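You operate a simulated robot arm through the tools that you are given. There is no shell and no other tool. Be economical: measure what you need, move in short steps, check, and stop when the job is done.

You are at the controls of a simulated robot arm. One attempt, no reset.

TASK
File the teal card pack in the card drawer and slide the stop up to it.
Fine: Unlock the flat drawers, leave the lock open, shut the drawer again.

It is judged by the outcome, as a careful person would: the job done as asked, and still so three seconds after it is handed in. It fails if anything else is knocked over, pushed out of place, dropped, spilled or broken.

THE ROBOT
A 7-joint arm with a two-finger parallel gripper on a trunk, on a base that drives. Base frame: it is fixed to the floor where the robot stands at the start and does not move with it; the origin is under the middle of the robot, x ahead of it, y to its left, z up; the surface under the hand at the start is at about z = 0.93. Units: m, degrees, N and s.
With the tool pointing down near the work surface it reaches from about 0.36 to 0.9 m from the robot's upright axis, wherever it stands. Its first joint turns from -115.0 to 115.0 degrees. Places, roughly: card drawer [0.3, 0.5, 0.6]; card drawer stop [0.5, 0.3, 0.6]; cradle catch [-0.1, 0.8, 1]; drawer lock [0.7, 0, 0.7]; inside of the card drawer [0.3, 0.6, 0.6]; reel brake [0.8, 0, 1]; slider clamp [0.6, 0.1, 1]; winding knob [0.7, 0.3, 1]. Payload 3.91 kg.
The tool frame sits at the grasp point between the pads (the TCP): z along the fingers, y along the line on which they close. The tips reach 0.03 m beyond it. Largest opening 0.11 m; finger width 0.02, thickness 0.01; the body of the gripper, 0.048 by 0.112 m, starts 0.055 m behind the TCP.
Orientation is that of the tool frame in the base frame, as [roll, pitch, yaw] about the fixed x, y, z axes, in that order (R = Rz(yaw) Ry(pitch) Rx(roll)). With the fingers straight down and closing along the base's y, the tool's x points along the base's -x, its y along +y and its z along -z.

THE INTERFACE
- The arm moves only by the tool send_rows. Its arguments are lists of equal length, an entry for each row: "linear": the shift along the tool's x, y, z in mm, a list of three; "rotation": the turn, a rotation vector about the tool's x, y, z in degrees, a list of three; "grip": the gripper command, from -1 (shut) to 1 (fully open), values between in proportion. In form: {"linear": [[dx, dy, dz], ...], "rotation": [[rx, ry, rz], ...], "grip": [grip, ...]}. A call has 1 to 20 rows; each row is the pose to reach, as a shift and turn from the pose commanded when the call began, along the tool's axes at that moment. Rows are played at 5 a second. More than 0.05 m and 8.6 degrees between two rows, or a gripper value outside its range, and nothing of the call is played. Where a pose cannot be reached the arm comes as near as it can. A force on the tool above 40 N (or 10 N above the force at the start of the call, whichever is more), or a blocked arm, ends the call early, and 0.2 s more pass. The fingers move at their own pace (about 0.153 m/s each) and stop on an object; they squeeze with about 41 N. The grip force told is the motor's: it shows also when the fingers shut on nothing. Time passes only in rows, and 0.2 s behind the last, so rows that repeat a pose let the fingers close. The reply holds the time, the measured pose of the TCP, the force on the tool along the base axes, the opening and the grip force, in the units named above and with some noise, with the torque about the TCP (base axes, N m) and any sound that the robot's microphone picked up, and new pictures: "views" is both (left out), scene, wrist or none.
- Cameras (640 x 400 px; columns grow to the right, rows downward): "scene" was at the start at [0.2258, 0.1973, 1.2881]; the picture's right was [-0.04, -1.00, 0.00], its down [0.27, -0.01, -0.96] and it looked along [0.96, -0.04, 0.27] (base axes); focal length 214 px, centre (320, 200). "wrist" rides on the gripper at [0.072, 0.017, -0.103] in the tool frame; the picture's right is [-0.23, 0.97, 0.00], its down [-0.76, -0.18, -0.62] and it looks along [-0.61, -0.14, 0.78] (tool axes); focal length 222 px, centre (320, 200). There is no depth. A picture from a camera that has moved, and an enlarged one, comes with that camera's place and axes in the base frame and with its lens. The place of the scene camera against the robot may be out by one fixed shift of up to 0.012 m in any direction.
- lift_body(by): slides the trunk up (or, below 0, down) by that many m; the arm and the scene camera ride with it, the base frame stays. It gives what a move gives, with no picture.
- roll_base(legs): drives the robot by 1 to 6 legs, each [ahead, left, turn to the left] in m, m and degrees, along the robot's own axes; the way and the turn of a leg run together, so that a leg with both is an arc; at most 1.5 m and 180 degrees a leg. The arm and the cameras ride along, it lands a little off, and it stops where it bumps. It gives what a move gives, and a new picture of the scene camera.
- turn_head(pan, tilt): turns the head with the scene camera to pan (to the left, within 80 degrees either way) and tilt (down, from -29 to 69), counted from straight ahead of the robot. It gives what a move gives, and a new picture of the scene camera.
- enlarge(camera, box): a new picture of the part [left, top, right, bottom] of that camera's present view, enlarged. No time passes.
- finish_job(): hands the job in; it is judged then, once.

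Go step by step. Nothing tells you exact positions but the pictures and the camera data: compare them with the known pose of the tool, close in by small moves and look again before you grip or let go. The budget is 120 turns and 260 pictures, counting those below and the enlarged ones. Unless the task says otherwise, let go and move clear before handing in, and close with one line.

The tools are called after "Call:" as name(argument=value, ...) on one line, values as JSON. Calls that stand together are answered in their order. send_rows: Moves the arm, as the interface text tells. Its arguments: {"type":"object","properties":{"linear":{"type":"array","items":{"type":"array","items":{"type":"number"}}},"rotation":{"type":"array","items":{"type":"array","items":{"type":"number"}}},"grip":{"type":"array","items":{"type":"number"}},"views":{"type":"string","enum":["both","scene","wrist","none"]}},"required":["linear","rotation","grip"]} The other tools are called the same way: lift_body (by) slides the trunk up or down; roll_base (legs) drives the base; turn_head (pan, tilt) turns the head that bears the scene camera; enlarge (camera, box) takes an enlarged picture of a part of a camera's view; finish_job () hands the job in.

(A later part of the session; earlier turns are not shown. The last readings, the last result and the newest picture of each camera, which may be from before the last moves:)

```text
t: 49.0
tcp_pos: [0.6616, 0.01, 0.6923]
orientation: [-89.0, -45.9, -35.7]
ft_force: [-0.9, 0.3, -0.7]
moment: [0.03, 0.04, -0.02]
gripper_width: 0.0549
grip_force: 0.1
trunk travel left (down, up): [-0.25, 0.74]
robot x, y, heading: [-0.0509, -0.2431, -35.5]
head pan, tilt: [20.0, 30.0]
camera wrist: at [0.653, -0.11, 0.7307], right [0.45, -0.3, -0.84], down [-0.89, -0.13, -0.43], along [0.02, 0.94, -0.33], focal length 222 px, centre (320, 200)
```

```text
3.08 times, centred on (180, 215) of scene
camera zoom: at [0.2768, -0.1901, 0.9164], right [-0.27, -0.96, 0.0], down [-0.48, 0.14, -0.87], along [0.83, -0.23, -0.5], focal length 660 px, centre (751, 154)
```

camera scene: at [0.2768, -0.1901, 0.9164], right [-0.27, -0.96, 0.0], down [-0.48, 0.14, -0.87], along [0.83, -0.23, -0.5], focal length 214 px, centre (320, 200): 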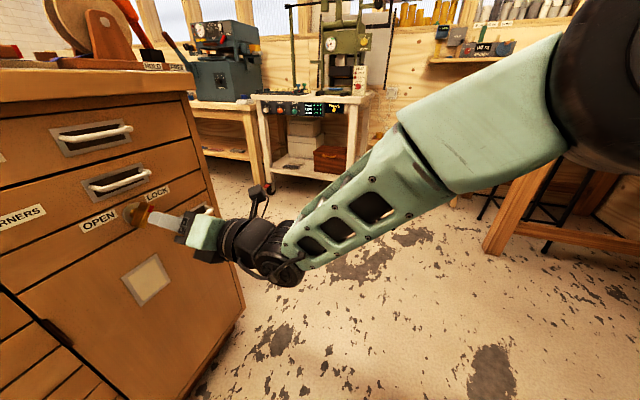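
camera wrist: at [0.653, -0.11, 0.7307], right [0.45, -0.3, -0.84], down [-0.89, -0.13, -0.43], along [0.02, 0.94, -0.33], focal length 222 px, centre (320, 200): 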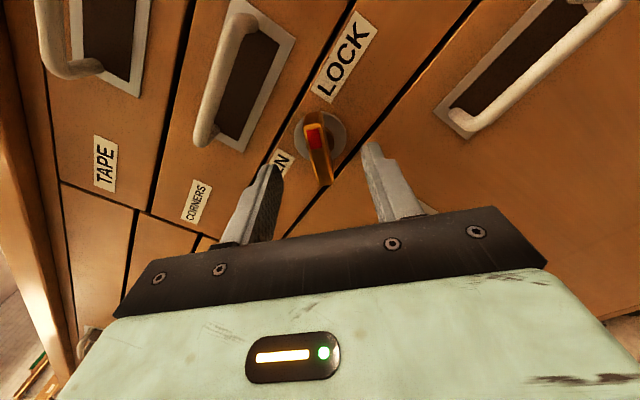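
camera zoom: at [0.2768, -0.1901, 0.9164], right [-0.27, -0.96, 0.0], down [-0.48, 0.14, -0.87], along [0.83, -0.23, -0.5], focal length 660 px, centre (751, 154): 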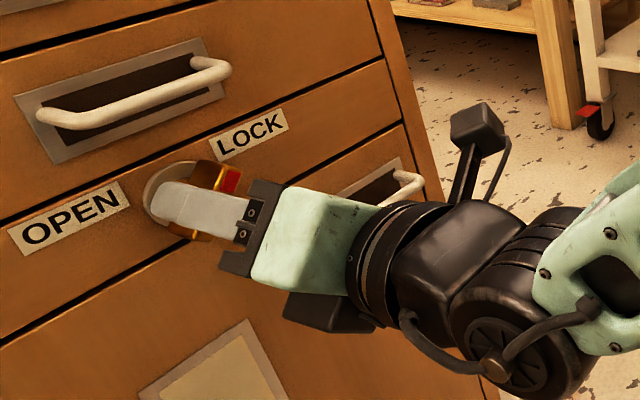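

Centred on the bar. I'll advance 25 mm more.

Call:
send_rows(linear=[[-2, 0, 12], [-4, 0, 25]], rotation=[[0, 0, 0], [0, 0, 0]], grip=[0, 0], views="wrist")

Call:
enlarge(camera="wrist", box=[200, 50, 440, 240])

Call:
enlarge(camera="scene", box=[80, 150, 280, 280])

```text
t: 49.6
tcp_pos: [0.6738, 0.0315, 0.6895]
orientation: [-89.1, -46.1, -35.5]
ft_force: [-0.2, 0.2, -0.1]
moment: [0.0, -0.04, 0.0]
gripper_width: 0.055
grip_force: 0.1
trunk travel left (down, up): [-0.25, 0.74]
robot x, y, heading: [-0.0512, -0.2445, -35.9]
head pan, tilt: [20.0, 30.0]
camera wrist: at [0.6649, -0.0881, 0.7278], right [0.45, -0.3, -0.84], down [-0.89, -0.13, -0.43], along [0.02, 0.94, -0.33], focal length 222 px, centre (320, 200)
```

wrist: 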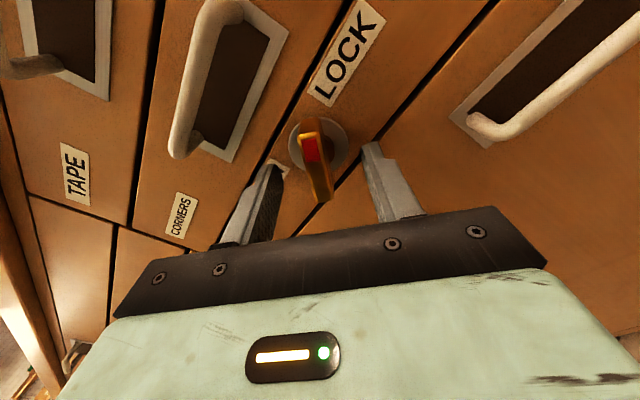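

```text
2.11 times, centred on (320, 145) of wrist
camera zoom: at [0.6649, -0.0881, 0.7278], right [0.45, -0.3, -0.84], down [-0.89, -0.13, -0.43], along [0.02, 0.94, -0.33], focal length 468 px, centre (320, 316)
```

zoom: 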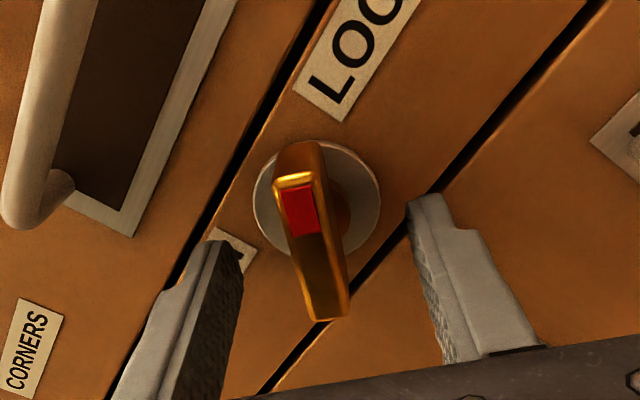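

```text
3.08 times, centred on (180, 215) of scene
camera zoom: at [0.2768, -0.1901, 0.9164], right [-0.27, -0.96, 0.0], down [-0.48, 0.14, -0.87], along [0.83, -0.23, -0.5], focal length 660 px, centre (751, 154)
```

zoom: 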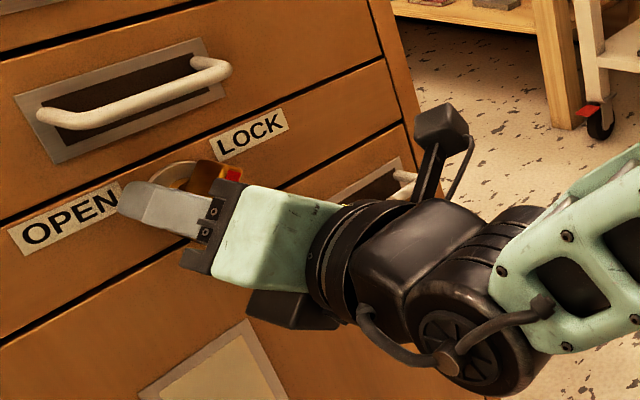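

The fingers straddle the bar. I'll close on it.

Call:
send_rows(linear=[[0, 0, 3], [0, 0, 3], [0, 0, 3], [0, 0, 3]], rotation=[[0, 0, 0], [0, 0, 0], [0, 0, 0], [0, 0, 0]], grip=[-0.5, -1, -1, -1], views="wrist")

Call:
enlarge(camera="wrist", box=[200, 50, 440, 240])

```text
t: 50.6
tcp_pos: [0.6732, 0.0334, 0.6885]
orientation: [-89.1, -46.0, -35.6]
ft_force: [-4.0, -4.0, -3.1]
moment: [-0.02, 0.01, -0.08]
gripper_width: 0.0216
grip_force: 44.7
trunk travel left (down, up): [-0.25, 0.74]
robot x, y, heading: [-0.0498, -0.2457, -35.6]
head pan, tilt: [20.0, 30.0]
camera wrist: at [0.6665, -0.0859, 0.7275], right [0.45, -0.3, -0.84], down [-0.89, -0.13, -0.43], along [0.02, 0.94, -0.33], focal length 222 px, centre (320, 200)
```

wrist: 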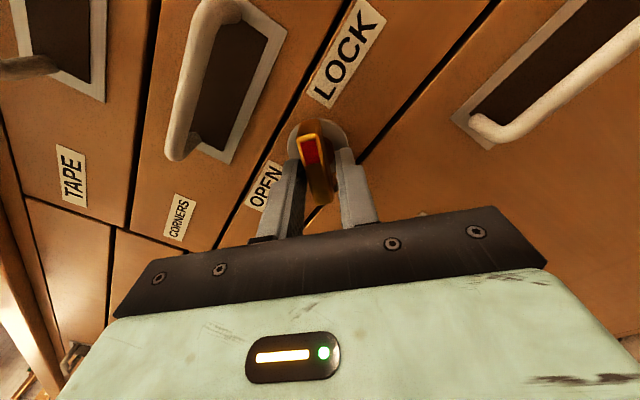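

```text
2.11 times, centred on (320, 145) of wrist
camera zoom: at [0.6665, -0.0859, 0.7275], right [0.45, -0.3, -0.84], down [-0.89, -0.13, -0.43], along [0.02, 0.94, -0.33], focal length 468 px, centre (320, 316)
```

zoom: 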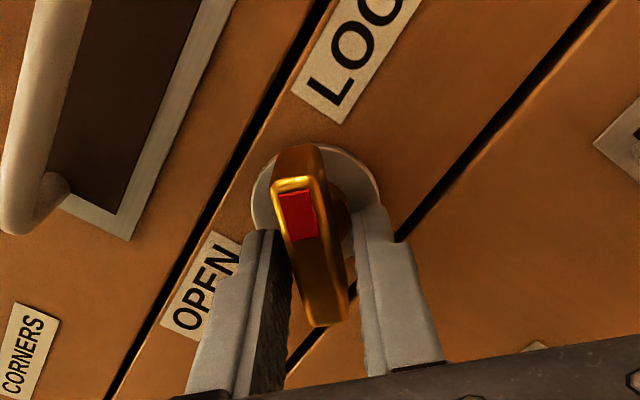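

Bar gripped (21.6 mm). I'll turn it counter-clockwise in two stages about the lock's axis.

Call:
send_rows(linear=[[-0.2, 1.3, 3], [-0.2, 2.6, 3], [0, 3.8, 3], [0.3, 5.1, 3], [0.8, 6.3, 3], [1.5, 7.4, 3]], rotation=[[0, 0, -8], [0, 0, -16], [0, 0, -24], [0, 0, -32], [0, 0, -40], [0, 0, -48]], grip=[-1, -1, -1, -1, -1, -1], views="both")

```text
t: 52.0
tcp_pos: [0.6812, 0.0345, 0.6878]
orientation: [78.0, -85.8, 157.1]
ft_force: [-16.2, -8.3, 5.7]
moment: [-0.54, 0.34, 0.03]
gripper_width: 0.0219
grip_force: 44.5
trunk travel left (down, up): [-0.25, 0.74]
robot x, y, heading: [-0.0498, -0.2437, -35.8]
head pan, tilt: [20.0, 30.0]
camera scene: at [0.2764, -0.1902, 0.9167], right [-0.27, -0.96, 0.0], down [-0.48, 0.14, -0.87], along [0.83, -0.23, -0.5], focal length 214 px, centre (320, 200)
camera wrist: at [0.6311, -0.0576, 0.7587], right [0.81, -0.56, -0.16], down [-0.45, -0.43, -0.78], along [0.37, 0.71, -0.6], focal length 222 px, centre (320, 200)
```

scene: 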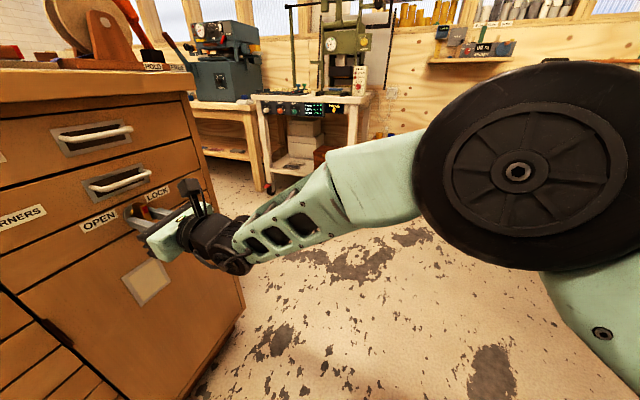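
wrist: 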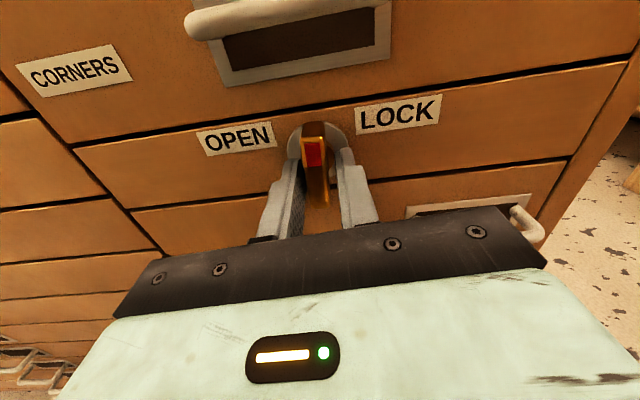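

Turning well, pointer now upright. I'll ease off slightly and continue to OPEN.

Call:
send_rows(linear=[[0.1, 0, -2], [0.3, 1.0, -2], [0.7, 2.0, -2], [1.2, 3.0, -2], [1.9, 4.0, -2], [2.4, 4.5, -2]], rotation=[[0, 0, -8], [0, 0, -16], [0, 0, -24], [0, 0, -32], [0, 0, -40], [0, 0, -46]], grip=[-1, -1, -1, -1, -1, -1], views="both")

```text
t: 53.4
tcp_pos: [0.6844, 0.0308, 0.6895]
orientation: [88.9, -39.9, 145.9]
ft_force: [14.5, 23.3, 12.1]
moment: [0.18, -0.05, -0.03]
gripper_width: 0.0219
grip_force: 44.7
trunk travel left (down, up): [-0.25, 0.74]
robot x, y, heading: [-0.0494, -0.2449, -35.6]
head pan, tilt: [20.0, 30.0]
camera scene: at [0.2768, -0.1897, 0.9164], right [-0.27, -0.96, 0.0], down [-0.48, 0.14, -0.87], along [0.83, -0.23, -0.5], focal length 214 px, centre (320, 200)
camera wrist: at [0.588, -0.0294, 0.7468], right [0.65, -0.46, 0.6], down [0.03, -0.77, -0.63], along [0.76, 0.43, -0.49], focal length 222 px, centre (320, 200)
```

scene: 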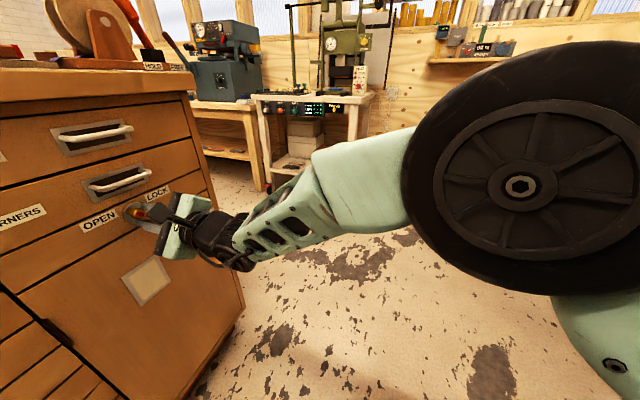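
wrist: 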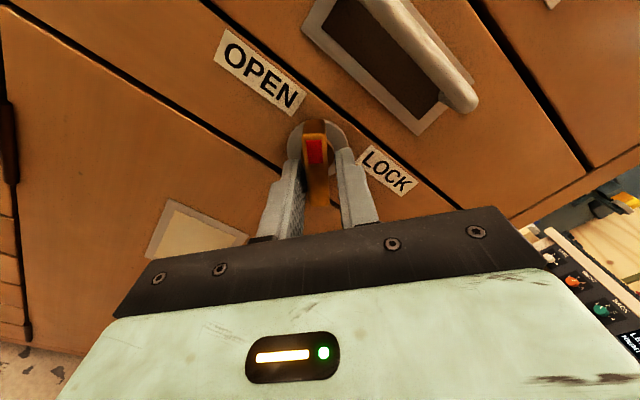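

Almost mirrored now. I'll try a bit further to find the end stop.

Call:
send_rows(linear=[[0, 0.5, 2], [0, 1, 2], [0, 1.5, 2]], rotation=[[0, 0, -4], [0, 0, -8], [0, 0, -12]], grip=[-1, -1, -1], views="wrist")

```text
t: 54.2
tcp_pos: [0.6863, 0.029, 0.6897]
orientation: [89.2, -27.9, 145.4]
ft_force: [-21.1, -10.9, 11.7]
moment: [1.31, 0.58, -0.65]
gripper_width: 0.0227
grip_force: 45.2
trunk travel left (down, up): [-0.25, 0.74]
robot x, y, heading: [-0.0509, -0.2442, -35.5]
head pan, tilt: [20.0, 30.0]
camera wrist: at [0.5802, -0.0231, 0.737], right [0.53, -0.38, 0.75], down [0.13, -0.84, -0.52], along [0.84, 0.38, -0.4], focal length 222 px, centre (320, 200)
```

wrist: 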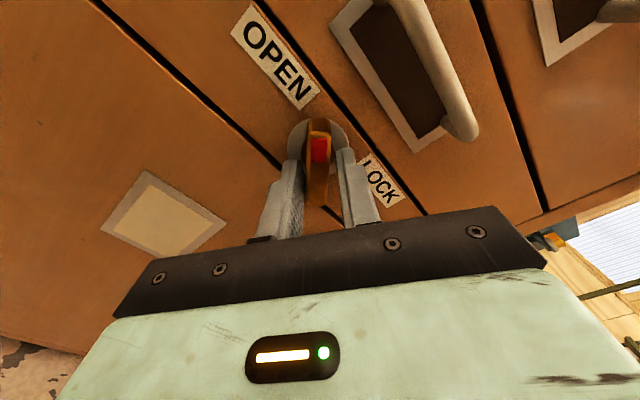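

The torque rose: the end stop at OPEN is reached. I'll relax, open the fingers and back off.

Call:
send_rows(linear=[[0, -0.7, 2], [0, -0.7, 2], [0, -0.7, 2], [0, -0.7, -25], [0, -0.7, -60], [0, -0.7, -100]], rotation=[[0, 0, 6], [0, 0, 6], [0, 0, 6], [0, 0, 6], [0, 0, 6], [0, 0, 6]], grip=[-1, 0, 0, 0, 0, 0], views="wrist")

Call:
enlarge(camera="wrist", box=[200, 50, 440, 240])

```text
t: 55.6
tcp_pos: [0.6278, -0.0513, 0.6878]
orientation: [89.1, -34.0, 145.5]
ft_force: [-0.5, 0.6, -0.3]
moment: [0.02, -0.01, -0.01]
gripper_width: 0.0549
grip_force: 0.1
trunk travel left (down, up): [-0.25, 0.74]
robot x, y, heading: [-0.0524, -0.2431, -35.8]
head pan, tilt: [20.0, 30.0]
camera wrist: at [0.5272, -0.107, 0.7401], right [0.6, -0.43, 0.68], down [0.08, -0.81, -0.58], along [0.8, 0.4, -0.45], focal length 222 px, centre (320, 200)
```

wrist: 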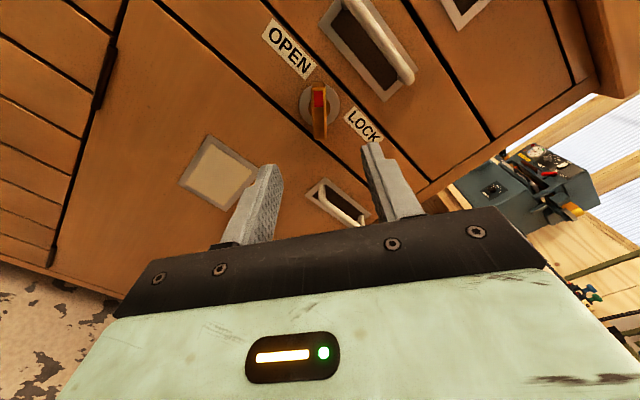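

```text
2.11 times, centred on (320, 145) of wrist
camera zoom: at [0.5272, -0.107, 0.7401], right [0.6, -0.43, 0.68], down [0.08, -0.81, -0.58], along [0.8, 0.4, -0.45], focal length 468 px, centre (320, 316)
```

zoom: 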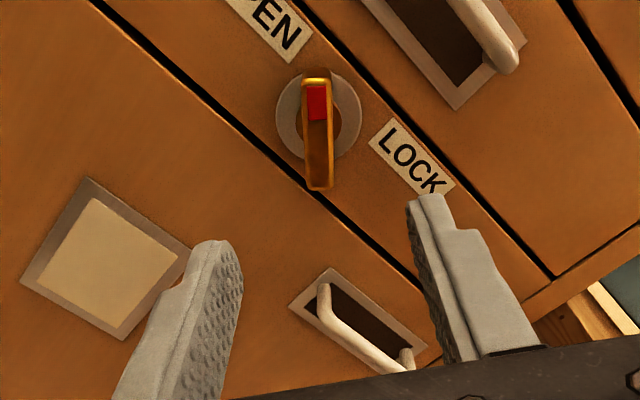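

The lock now points to OPEN. I'll drive back 0.6 m along the aisle so that the gripper comes in front of the drawer handles.

Call:
roll_base(legs=[[-0.6, 0, 0]])

Call:
send_rows(linear=[[0, 0, 0], [0, 0, 0], [0, 0, 0], [0, 0, 0], [0, 0, 0]], rotation=[[0, 0, -7], [0, 0, -14], [0, 0, -21], [0, 0, -28], [0, 0, -34]], grip=[0, 0, 0, 0, 0], views="both")

```text
t: 59.0
tcp_pos: [0.1445, 0.2966, 0.6873]
orientation: [89.1, -34.0, 145.4]
ft_force: [-0.7, 0.6, -1.0]
moment: [-0.01, -0.02, -0.02]
gripper_width: 0.0553
grip_force: 0.0
trunk travel left (down, up): [-0.25, 0.74]
robot x, y, heading: [-0.5354, 0.1059, -35.7]
head pan, tilt: [20.0, 30.0]
camera scene: at [-0.2075, 0.1585, 0.9164], right [-0.27, -0.96, 0.0], down [-0.48, 0.14, -0.87], along [0.83, -0.24, -0.5], focal length 214 px, centre (320, 200)
```

scene: 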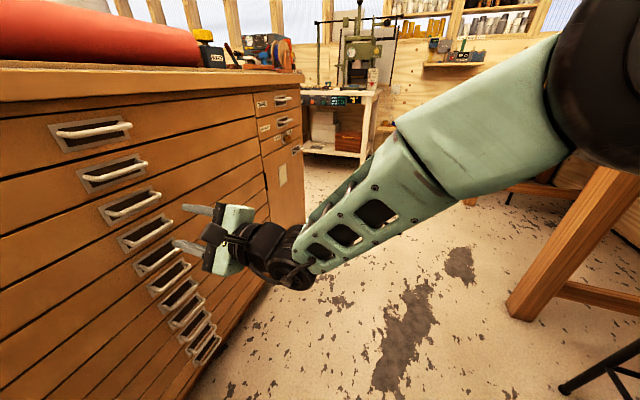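

```text
t: 60.2
tcp_pos: [0.1433, 0.2957, 0.6877]
orientation: [89.3, 0.1, 144.9]
ft_force: [0.2, -0.3, 0.1]
moment: [-0.01, 0.02, 0.03]
gripper_width: 0.0548
grip_force: 0.0
trunk travel left (down, up): [-0.25, 0.74]
robot x, y, heading: [-0.5326, 0.1059, -35.9]
head pan, tilt: [20.0, 30.0]
camera scene: at [-0.2075, 0.1585, 0.9164], right [-0.27, -0.96, 0.0], down [-0.48, 0.14, -0.87], along [0.83, -0.24, -0.5], focal length 214 px, centre (320, 200)
camera wrist: at [0.0257, 0.2537, 0.7026], right [0.18, -0.14, 0.97], down [0.27, -0.95, -0.18], along [0.95, 0.29, -0.13], focal length 222 px, centre (320, 200)
```

scene: 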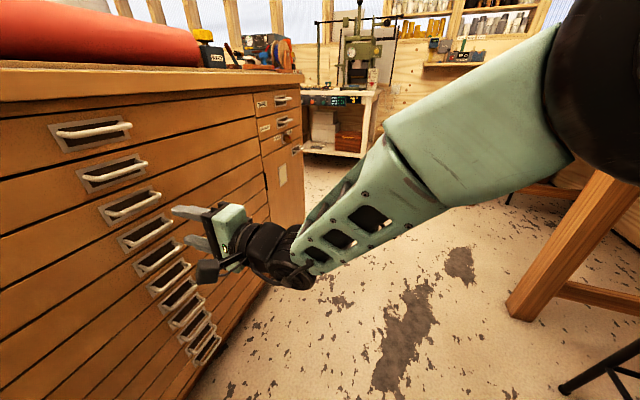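
wrist: 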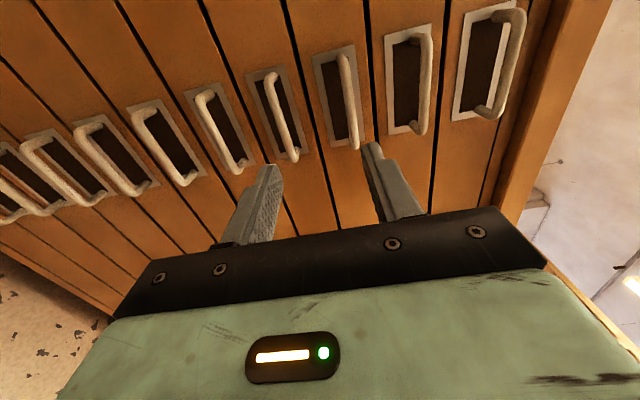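

Fourth handle (CARD) is at about z = 0.65, 12 cm ahead of the fingers. I'll lower to that height and approach part way, with the fingers set to straddle the bar.

Call:
send_rows(linear=[[3, -15, 0], [6, -34, 10], [6, -34, 35], [6, -34, 55]], rotation=[[0, 0, 0], [0, 0, 0], [0, 0, 0], [0, 0, 0]], grip=[-0.2, -0.2, -0.2, -0.2], views="both")

Call:
enlarge(camera="wrist", box=[160, 20, 480, 240])

Call:
enlarge(camera="scene", box=[40, 100, 300, 300])

```text
t: 61.2
tcp_pos: [0.1726, 0.345, 0.6533]
orientation: [89.2, 0.0, 145.0]
ft_force: [0.3, -0.5, -0.2]
moment: [-0.01, -0.03, 0.03]
gripper_width: 0.0439
grip_force: 0.0
trunk travel left (down, up): [-0.25, 0.74]
robot x, y, heading: [-0.5389, 0.1058, -35.9]
head pan, tilt: [20.0, 30.0]
camera scene: at [-0.2075, 0.1584, 0.9164], right [-0.27, -0.96, 0.0], down [-0.48, 0.14, -0.87], along [0.83, -0.24, -0.5], focal length 214 px, centre (320, 200)
camera wrist: at [0.053, 0.3028, 0.669], right [0.18, -0.14, 0.97], down [0.27, -0.95, -0.19], along [0.95, 0.29, -0.13], focal length 222 px, centre (320, 200)
```

scene: 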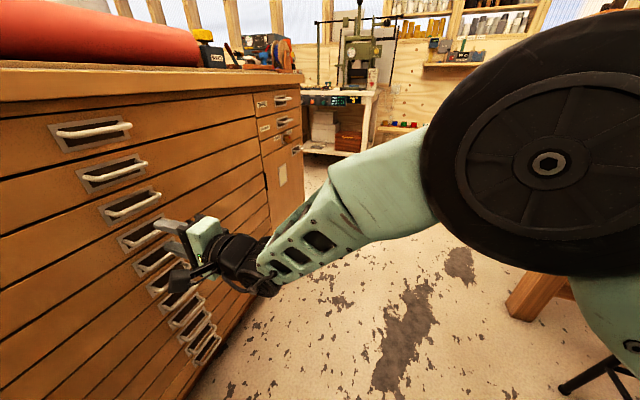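
wrist: 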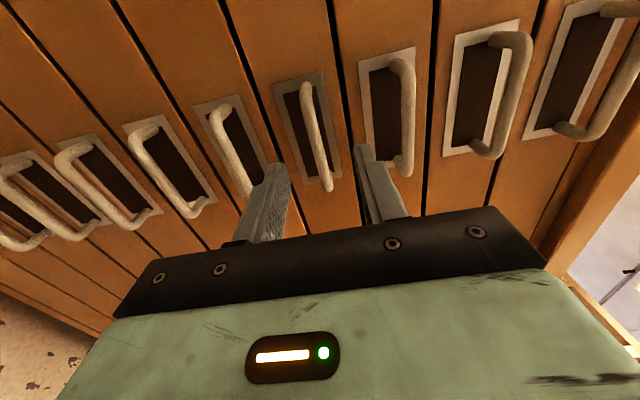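

```text
1.82 times, centred on (320, 130) of wrist
camera zoom: at [0.053, 0.3028, 0.669], right [0.18, -0.14, 0.97], down [0.27, -0.95, -0.19], along [0.95, 0.29, -0.13], focal length 404 px, centre (320, 327)
```

zoom: 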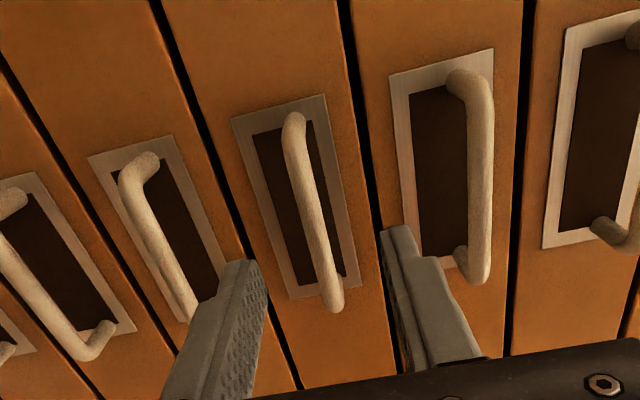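

```text
2.00 times, centred on (170, 200) of scene
camera zoom: at [-0.2075, 0.1584, 0.9164], right [-0.27, -0.96, 0.0], down [-0.48, 0.14, -0.87], along [0.83, -0.24, -0.5], focal length 429 px, centre (620, 200)
```

zoom: 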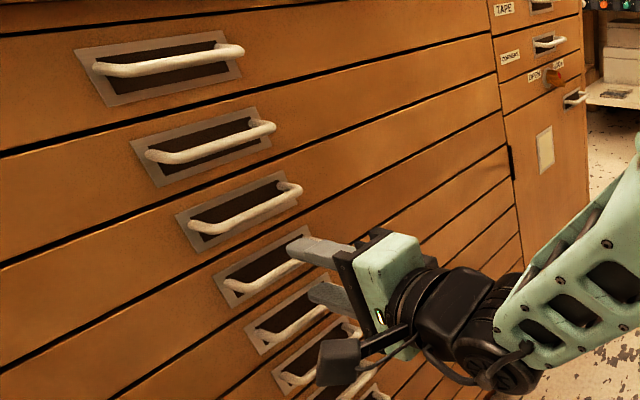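

The fingers are lined up astride the fourth handle. I'll advance and grip it.

Call:
send_rows(linear=[[0, 0, 20], [0, 0, 40], [0, 0, 52], [0, 0, 52], [0, 0, 52], [0, 0, 52]], rotation=[[0, 0, 0], [0, 0, 0], [0, 0, 0], [0, 0, 0], [0, 0, 0], [0, 0, 0]], grip=[-0.2, -0.2, -0.2, -0.6, -1, -1], views="wrist")

Call:
enlarge(camera="scene", box=[40, 100, 300, 300])

```text
t: 62.6
tcp_pos: [0.2003, 0.3846, 0.6528]
orientation: [89.5, 0.0, 145.0]
ft_force: [-5.6, -6.5, 1.0]
moment: [0.02, -0.02, 0.19]
gripper_width: 0.0088
grip_force: 44.9
trunk travel left (down, up): [-0.25, 0.74]
robot x, y, heading: [-0.5344, 0.1032, -35.8]
head pan, tilt: [20.0, 30.0]
stopped in row 6: the force on the tool passed its limit at 41 N (the readings are from after the stop); the commanded pose is now the measured one
camera wrist: at [0.0821, 0.3435, 0.6687], right [0.18, -0.14, 0.97], down [0.27, -0.95, -0.18], along [0.95, 0.29, -0.13], focal length 222 px, centre (320, 200)
```

wrist: 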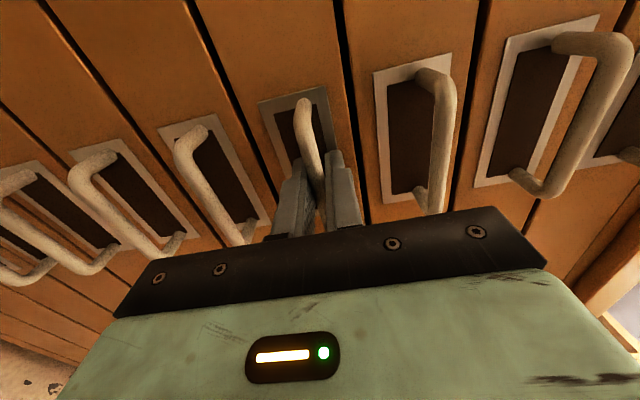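

```text
2.00 times, centred on (170, 200) of scene
camera zoom: at [-0.208, 0.1578, 0.9167], right [-0.27, -0.96, 0.0], down [-0.48, 0.14, -0.87], along [0.83, -0.24, -0.5], focal length 429 px, centre (620, 200)
```

zoom: 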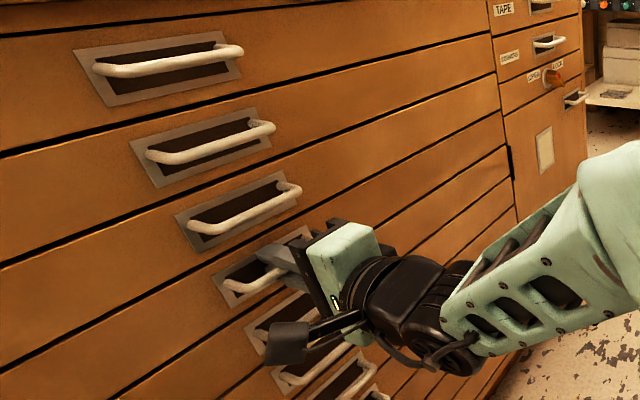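

Handle gripped. I'll pull the drawer out slowly, 160 mm at first.

Call:
send_rows(linear=[[0, 0, -10], [0, 0, -25], [0, 0, -40], [0, 0, -60], [0, 0, -80], [0, 0, -100], [0, 0, -120], [0, 0, -140], [0, 0, -160]], rotation=[[0, 0, 0], [0, 0, 0], [0, 0, 0], [0, 0, 0], [0, 0, 0], [0, 0, 0], [0, 0, 0], [0, 0, 0], [0, 0, 0]], grip=[-1, -1, -1, -1, -1, -1, -1, -1, -1], views="both")

```text
t: 64.6
tcp_pos: [0.108, 0.2567, 0.6532]
orientation: [89.5, 0.0, 145.1]
ft_force: [-9.9, 9.6, 12.3]
moment: [0.03, 0.06, -0.72]
gripper_width: 0.0086
grip_force: 45.1
trunk travel left (down, up): [-0.25, 0.74]
robot x, y, heading: [-0.5318, 0.1057, -36.1]
head pan, tilt: [20.0, 30.0]
camera scene: at [-0.2084, 0.1582, 0.9166], right [-0.27, -0.96, 0.0], down [-0.48, 0.14, -0.87], along [0.83, -0.24, -0.5], focal length 214 px, centre (320, 200)
camera wrist: at [-0.0108, 0.2142, 0.6684], right [0.18, -0.14, 0.97], down [0.27, -0.95, -0.18], along [0.95, 0.3, -0.13], focal length 222 px, centre (320, 200)
```

scene: 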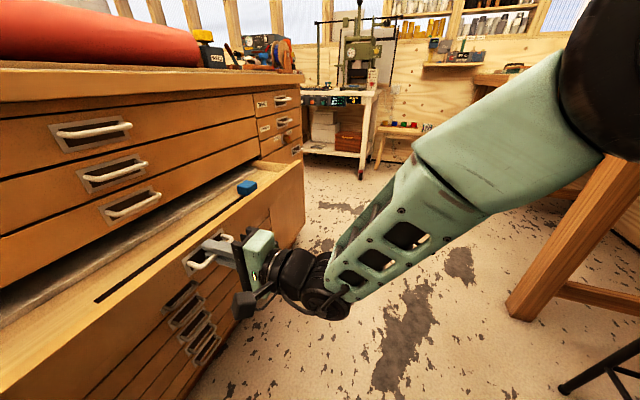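
wrist: 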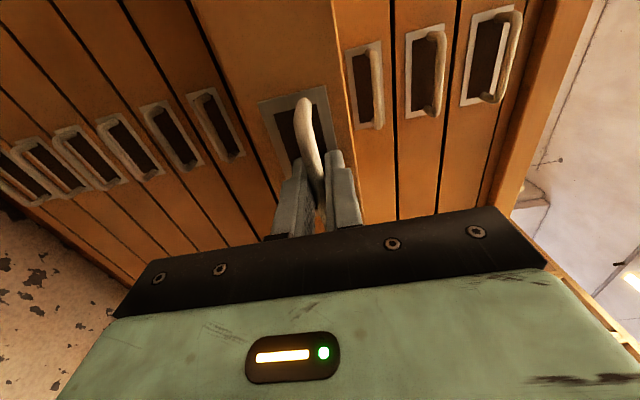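

The drawer slides freely; there's a blue stop in a slot at the right front. I'll pull further.

Call:
send_rows(linear=[[2, 0, -15], [3, 0, -30], [4, 0, -50], [4, 0, -70], [5, 0, -90], [5, 0, -110]], rotation=[[0, 0, 0], [0, 0, 0], [0, 0, 0], [0, 0, 0], [0, 0, 0], [0, 0, 0]], grip=[-1, -1, -1, -1, -1, -1], views="scene")

```text
t: 65.9
tcp_pos: [0.0538, 0.1819, 0.6516]
orientation: [89.0, 0.1, 144.8]
ft_force: [-0.3, 0.4, 2.9]
moment: [0.15, 0.05, -0.47]
gripper_width: 0.0085
grip_force: 45.2
trunk travel left (down, up): [-0.25, 0.74]
robot x, y, heading: [-0.5334, 0.1046, -36.0]
head pan, tilt: [20.0, 30.0]
stopped in row 6: the force on the tool passed its limit at 60 N (the readings are from after the stop); the commanded pose is now the measured one
camera scene: at [-0.2077, 0.1581, 0.9159], right [-0.27, -0.96, 0.0], down [-0.48, 0.14, -0.87], along [0.83, -0.24, -0.5], focal length 214 px, centre (320, 200)
```

scene: 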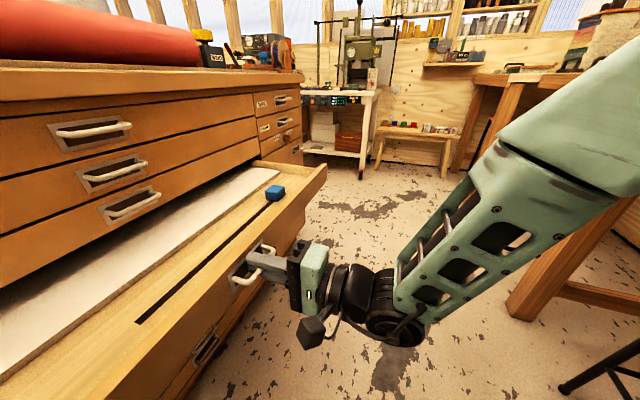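

The drawer is fully open (about 25 cm). I'll let go, back off, and look into it from above.

Call:
send_rows(linear=[[0, 0, 0], [0, 0, 0], [0, 0, -30], [0, 0, -70], [0, 0, -100]], rotation=[[0, 0, 0], [0, 0, 0], [0, 0, 0], [0, 0, 0], [0, 0, 0]], grip=[-0.3, -0.3, -0.3, -0.3, -0.3], views="none")

Call:
lift_body(by=0.3)

Call:
turn_head(pan=50, tilt=55)

```text
t: 67.1
tcp_pos: [-0.006, 0.1007, 0.651]
orientation: [89.2, 0.1, 144.7]
ft_force: [0.7, 0.8, -0.3]
moment: [0.01, 0.02, -0.02]
gripper_width: 0.0386
grip_force: 0.1
trunk travel left (down, up): [-0.25, 0.74]
robot x, y, heading: [-0.5332, 0.1031, -35.8]
head pan, tilt: [20.0, 30.0]
```

```text
t: 70.1
tcp_pos: [-0.0046, 0.1004, 0.9517]
orientation: [89.2, 0.1, 144.7]
ft_force: [0.0, -0.4, -0.6]
moment: [-0.02, -0.01, 0.03]
gripper_width: 0.0387
grip_force: 0.0
trunk travel left (down, up): [-0.55, 0.44]
robot x, y, heading: [-0.5337, 0.1026, -35.7]
head pan, tilt: [20.0, 30.0]
```

```text
t: 71.0
tcp_pos: [-0.0047, 0.1001, 0.9514]
orientation: [89.3, 0.0, 144.7]
ft_force: [0.5, -0.3, -0.4]
moment: [0.03, 0.0, 0.0]
gripper_width: 0.0386
grip_force: 0.1
trunk travel left (down, up): [-0.55, 0.44]
robot x, y, heading: [-0.5311, 0.1018, -35.5]
head pan, tilt: [50.0, 55.0]
camera scene: at [-0.2247, 0.2003, 1.1804], right [0.24, -0.97, 0.0], down [-0.79, -0.2, -0.57], along [0.56, 0.14, -0.82], focal length 214 px, centre (320, 200)
```

scene: 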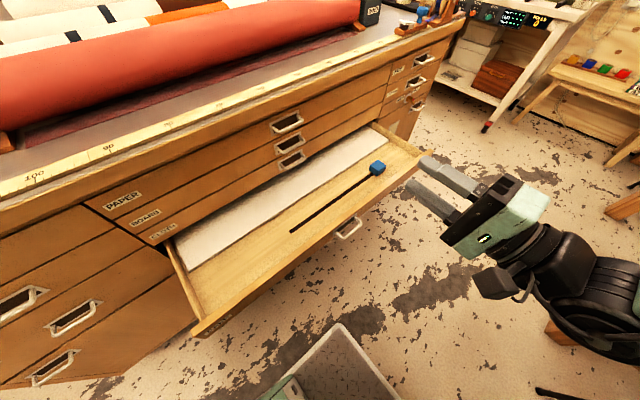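

Call:
enlarge(camera="scene", box=[150, 100, 450, 340])

Call:
turn_head(pan=80, tilt=40)

```text
1.67 times, centred on (300, 220) of scene
camera zoom: at [-0.2247, 0.2003, 1.1804], right [0.24, -0.97, 0.0], down [-0.79, -0.2, -0.57], along [0.56, 0.14, -0.82], focal length 358 px, centre (353, 167)
```

zoom: 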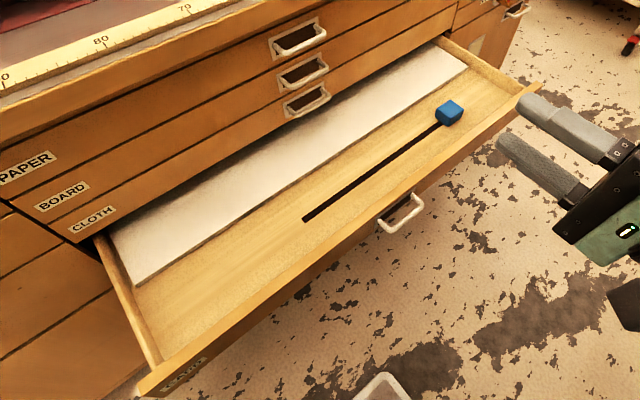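

```text
t: 72.0
tcp_pos: [-0.0053, 0.1006, 0.9526]
orientation: [89.2, 0.2, 144.7]
ft_force: [0.2, -0.9, 0.1]
moment: [-0.01, 0.01, 0.01]
gripper_width: 0.0385
grip_force: 0.1
trunk travel left (down, up): [-0.55, 0.44]
robot x, y, heading: [-0.5323, 0.102, -35.9]
head pan, tilt: [80.0, 40.0]
camera scene: at [-0.2337, 0.2418, 1.201], right [0.7, -0.72, 0.0], down [-0.46, -0.45, -0.77], along [0.55, 0.53, -0.64], focal length 214 px, centre (320, 200)
```

scene: 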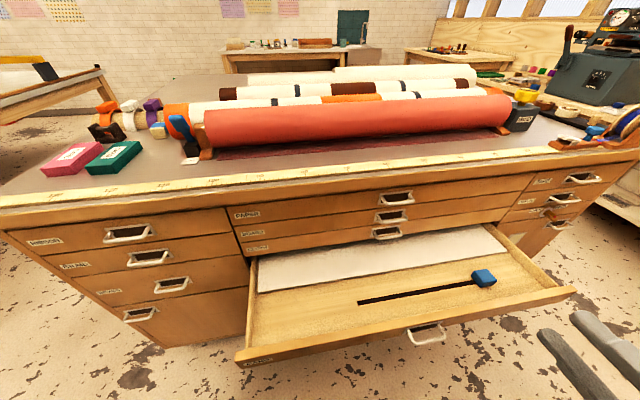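

The drawer has a free front strip with a slot and the blue stop at its right end; a stack of white sheets lies behind. I'll look closely at the packs and the stop.

Call:
enlarge(camera="scene", box=[20, 80, 220, 210])

Call:
enlarge(camera="scene", box=[340, 220, 580, 360])

```text
3.08 times, centred on (120, 145) of scene
camera zoom: at [-0.2337, 0.2418, 1.201], right [0.7, -0.72, 0.0], down [-0.46, -0.45, -0.77], along [0.55, 0.53, -0.64], focal length 660 px, centre (935, 369)
```

zoom: 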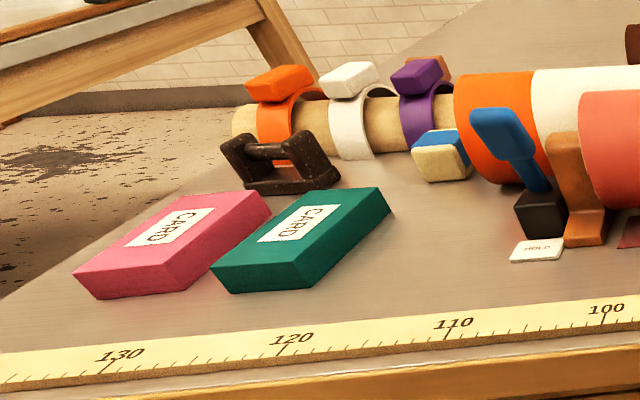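

```text
2.67 times, centred on (460, 290) of scene
camera zoom: at [-0.2337, 0.2418, 1.201], right [0.7, -0.72, 0.0], down [-0.46, -0.45, -0.77], along [0.55, 0.53, -0.64], focal length 572 px, centre (-53, -40)
```

zoom: 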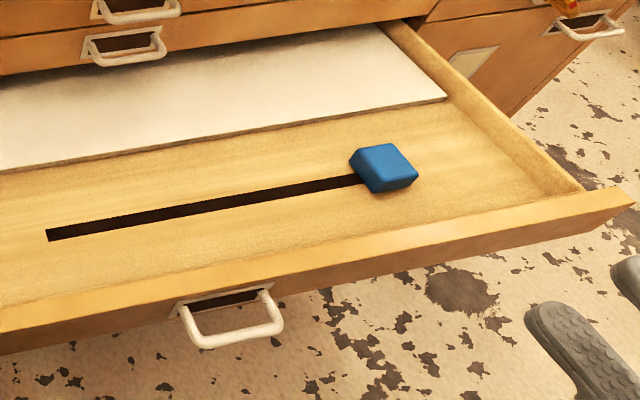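

Teal pack is about 5×12×2.5 cm, long axis roughly perpendicular to the table edge. I'll point the tool down again and raise it before driving back to reach the pack.

Call:
send_rows(linear=[[0, 15, 0], [0, 30, 0], [0, 45, 0], [0, 60, 0], [0, 75, 0], [0, 90, 0], [0, 105, 0], [0, 120, 0], [0, 135, 0], [0, 150, 0], [0, 165, 0]], rotation=[[8.2, 0, 0], [16.4, 0, 0], [24.6, 0, 0], [32.8, 0, 0], [41, 0, 0], [49.2, 0, 0], [57.4, 0, 0], [65.6, 0, 0], [73.8, 0, 0], [82, 0, 0], [90, 0, 0]], grip=[0.5, 0.5, 0.5, 0.5, 0.5, 0.5, 0.5, 0.5, 0.5, 0.5, 0.5], views="none")

Call:
roll_base(legs=[[-0.25, 0, 0]])

```text
t: 74.4
tcp_pos: [-0.0065, 0.0993, 1.1181]
orientation: [179.4, 0.2, 144.7]
ft_force: [-0.3, 0.9, 0.4]
moment: [0.02, -0.01, 0.02]
gripper_width: 0.0827
grip_force: 0.1
trunk travel left (down, up): [-0.55, 0.44]
robot x, y, heading: [-0.5334, 0.1046, -35.9]
head pan, tilt: [80.0, 40.0]
```

```text
t: 76.2
tcp_pos: [-0.2093, 0.2447, 1.1167]
orientation: [179.2, 0.1, 144.8]
ft_force: [0.6, -0.3, 0.3]
moment: [0.0, -0.04, 0.03]
gripper_width: 0.0825
grip_force: 0.2
trunk travel left (down, up): [-0.55, 0.44]
robot x, y, heading: [-0.7345, 0.2518, -35.9]
head pan, tilt: [80.0, 40.0]
camera scene: at [-0.437, 0.3886, 1.201], right [0.7, -0.72, 0.0], down [-0.46, -0.45, -0.77], along [0.55, 0.53, -0.64], focal length 214 px, centre (320, 200)
```

scene: 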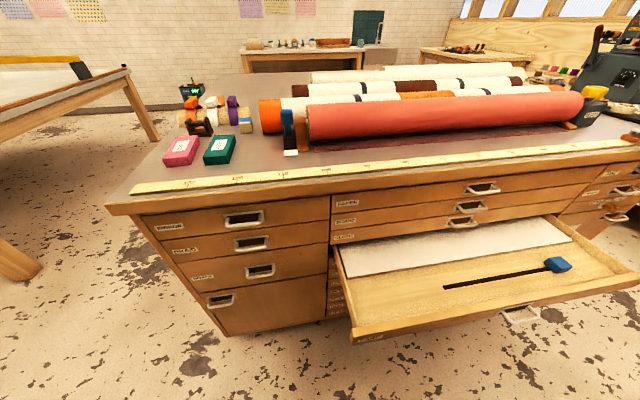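

Call:
enlarge(camera="scene", box=[140, 110, 260, 190])

```text
5.00 times, centred on (200, 150) of scene
camera zoom: at [-0.437, 0.3886, 1.201], right [0.7, -0.72, 0.0], down [-0.46, -0.45, -0.77], along [0.55, 0.53, -0.64], focal length 1072 px, centre (920, 450)
```

zoom: 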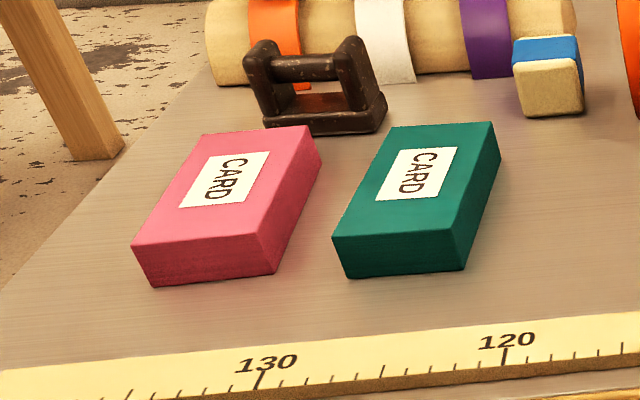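

The pack is aligned with the table edge, about 5.5×13×2.3 cm, centred near (-0.244, 0.938). I'll move the gripper above it, turning the fingers to close across its short side.

Call:
send_rows(linear=[[27, 34, 0], [54, 68, 0], [81, 102, 0], [108, 136, 0], [135, 170, 0], [162, 204, 0], [189, 238, 0], [216, 272, 0], [243, 306, 0], [270, 340, 0], [297, 374, 0], [324, 408, 0], [351, 442, 0], [378, 476, 0], [405, 510, 0], [432, 543, 0]], rotation=[[0, 0, -5.6], [0, 0, -11.2], [0, 0, -16.8], [0, 0, -22.4], [0, 0, -28], [0, 0, -33.6], [0, 0, -39.2], [0, 0, -44.8], [0, 0, -50.4], [0, 0, -56], [0, 0, -61.6], [0, 0, -67.2], [0, 0, -72.8], [0, 0, -78.4], [0, 0, -84], [0, 0, -90]], grip=[0.5, 0.5, 0.5, 0.5, 0.5, 0.5, 0.5, 0.5, 0.5, 0.5, 0.5, 0.5, 0.5, 0.5, 0.5, 0.5], views="both")

```text
t: 78.5
tcp_pos: [-0.2733, 0.5799, 0.9544]
orientation: [-174.0, -9.0, -161.0]
ft_force: [-1.0, -0.2, -0.9]
moment: [0.03, -0.04, 0.0]
gripper_width: 0.0826
grip_force: 0.1
out of reach, approached as far as the arm can: row 7, 8, 9, 10, 11
trunk travel left (down, up): [-0.55, 0.44]
robot x, y, heading: [-0.7393, 0.2531, -35.9]
head pan, tilt: [80.0, 40.0]
stopped in row 11: the arm was blocked; the commanded pose is now the measured one
camera scene: at [-0.4369, 0.3885, 1.2011], right [0.7, -0.72, 0.0], down [-0.46, -0.45, -0.77], along [0.55, 0.53, -0.64], focal length 214 px, centre (320, 200)
camera wrist: at [-0.3353, 0.5884, 1.066], right [-0.12, 0.98, -0.14], down [0.84, 0.17, 0.51], along [0.53, -0.05, -0.85], focal length 222 px, centre (320, 200)
```

scene: 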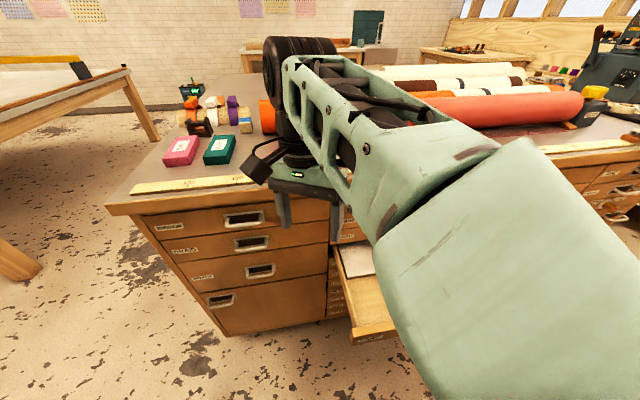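
wrist: 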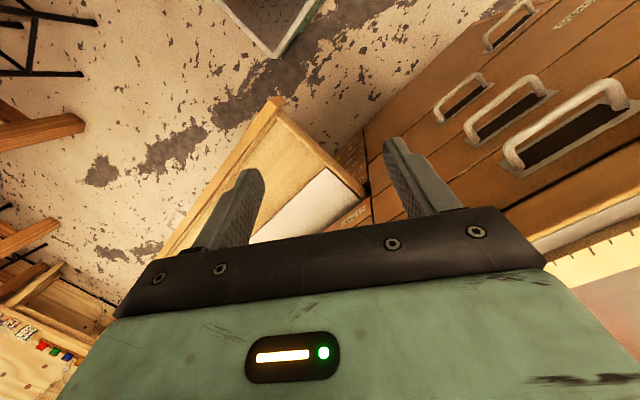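

The arm ran out of reach on that path and sank to the table-edge height without touching. I'll raise it first.

Call:
send_rows(linear=[[0, 0, -40], [0, -20, -80], [0, -50, -120], [0, -80, -150]], rotation=[[0, 0, 5], [0, 0, 10], [0, 0, 15], [0, 0, 20]], grip=[0.5, 0.5, 0.5, 0.5], views="scene")

```text
t: 79.7
tcp_pos: [-0.237, 0.5054, 1.0611]
orientation: [-170.8, -7.7, 179.9]
ft_force: [-0.1, -0.3, 0.0]
moment: [0.01, -0.04, -0.01]
gripper_width: 0.0826
grip_force: 0.0
out of reach, approached as far as the arm can: row 1, 2, 3, 4
trunk travel left (down, up): [-0.55, 0.44]
robot x, y, heading: [-0.7379, 0.2507, -35.6]
head pan, tilt: [80.0, 40.0]
stopped in row 4: the arm was blocked; the commanded pose is now the measured one
camera scene: at [-0.4403, 0.3917, 1.2008], right [0.73, -0.68, 0.0], down [-0.44, -0.47, -0.76], along [0.52, 0.56, -0.65], focal length 214 px, centre (320, 200)
```

scene: 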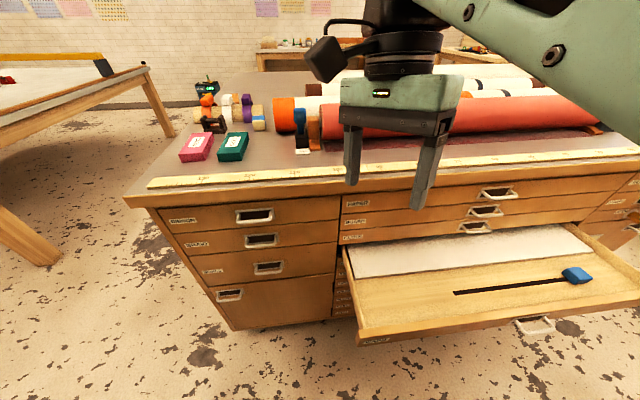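

The head boom is in the arm's way again. I'll pan it away to the right.

Call:
turn_head(pan=10, tilt=40)

```text
t: 81.1
tcp_pos: [-0.2333, 0.502, 1.0613]
orientation: [-170.8, -7.6, 179.6]
ft_force: [-0.5, -0.3, 0.1]
moment: [0.01, 0.04, -0.02]
gripper_width: 0.0825
grip_force: 0.0
trunk travel left (down, up): [-0.55, 0.44]
robot x, y, heading: [-0.7319, 0.2509, -35.6]
head pan, tilt: [10.0, 40.0]
camera scene: at [-0.434, 0.3874, 1.204], right [0.67, -0.74, 0.0], down [-0.46, -0.41, -0.79], along [0.58, 0.53, -0.62], focal length 214 px, centre (320, 200)
```

scene: 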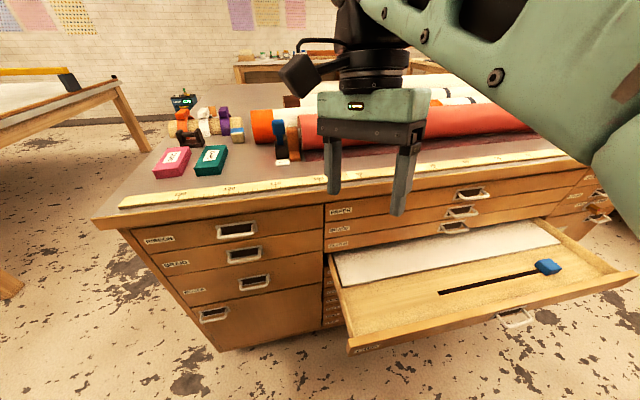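

The head is trapped left of the arm. I'll bring the arm back to the front, pan the head to the right, and only then swing the arm left.

Call:
turn_head(pan=80, tilt=40)

Call:
send_rows(linear=[[-3, -35, -10], [-6, -75, -20], [-10, -115, -30], [-14, -155, -40], [-18, -195, -50], [-22, -235, -60], [-24, -260, -70]], rotation=[[0, 0, 5], [0, 0, 10], [0, 0, 15], [0, 0, 20], [0, 0, 25], [0, 0, 30], [0, 0, 35]], grip=[0.5, 0.5, 0.5, 0.5, 0.5, 0.5, 0.5], views="none")

Call:
turn_head(pan=-10, tilt=40)

```text
t: 82.5
tcp_pos: [-0.2373, 0.5068, 1.0589]
orientation: [-170.5, -7.8, -180.0]
ft_force: [-0.1, 0.2, 0.3]
moment: [-0.01, -0.03, -0.01]
gripper_width: 0.0823
grip_force: 0.0
trunk travel left (down, up): [-0.55, 0.44]
robot x, y, heading: [-0.7358, 0.2534, -35.9]
head pan, tilt: [80.0, 40.0]
camera scene: at [-0.4375, 0.3891, 1.2009], right [0.7, -0.71, 0.0], down [-0.46, -0.45, -0.76], along [0.54, 0.54, -0.64], focal length 214 px, centre (320, 200)
```

scene: 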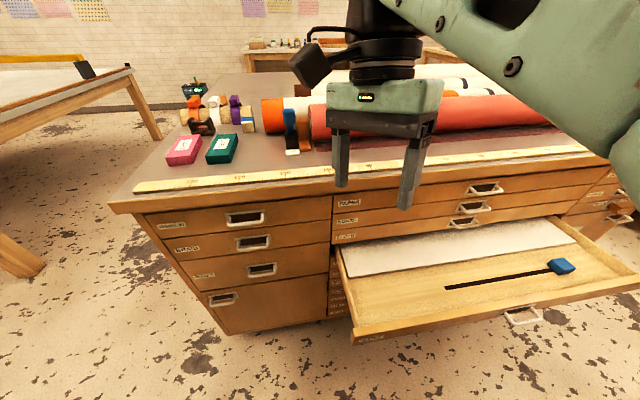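

```text
t: 84.1
tcp_pos: [-0.2016, 0.2604, 1.1691]
orientation: [-168.1, -1.1, 145.7]
ft_force: [0.3, 0.8, 0.2]
moment: [-0.02, 0.06, -0.03]
gripper_width: 0.0824
grip_force: 0.0
trunk travel left (down, up): [-0.55, 0.44]
robot x, y, heading: [-0.7409, 0.2526, -35.6]
head pan, tilt: [80.0, 40.0]
```

```text
t: 85.7
tcp_pos: [-0.2009, 0.2618, 1.1691]
orientation: [-168.0, -1.1, 145.9]
ft_force: [-0.7, 0.4, 0.3]
moment: [-0.02, 0.01, 0.01]
gripper_width: 0.0827
grip_force: 0.1
trunk travel left (down, up): [-0.55, 0.44]
robot x, y, heading: [-0.7366, 0.2486, -35.9]
head pan, tilt: [-10.0, 40.0]
camera scene: at [-0.4387, 0.2684, 1.201], right [-0.72, -0.7, 0.0], down [-0.45, 0.46, -0.77], along [0.53, -0.55, -0.64], focal length 214 px, centre (320, 200)
```

scene: 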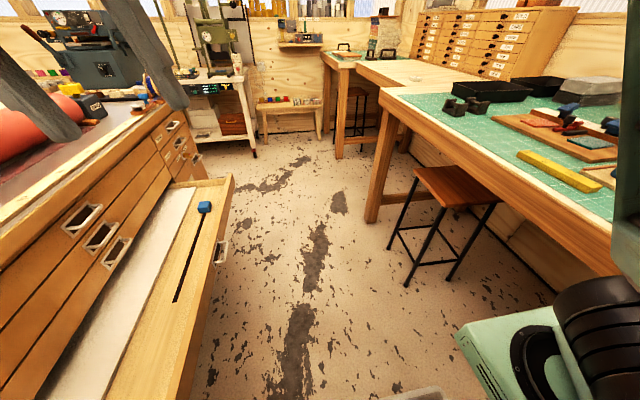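

The arm is free now and the head out of its way. I'll level the tool and swing it left in stages.

Call:
send_rows(linear=[[0, 0, 0], [20, 35, 0], [45, 75, 0], [70, 110, 0]], rotation=[[-6, 0, 0], [-12, 1, 0], [-12, 1, 0], [-12, 1, 0]], grip=[0.5, 0.5, 0.5, 0.5], views="none")

```text
t: 86.7
tcp_pos: [-0.1977, 0.3903, 1.1462]
orientation: [179.8, -2.2, 145.8]
ft_force: [-0.9, 0.1, 0.3]
moment: [0.04, -0.02, 0.0]
gripper_width: 0.0825
grip_force: 0.0
trunk travel left (down, up): [-0.55, 0.44]
robot x, y, heading: [-0.7359, 0.252, -36.0]
head pan, tilt: [-10.0, 40.0]
```

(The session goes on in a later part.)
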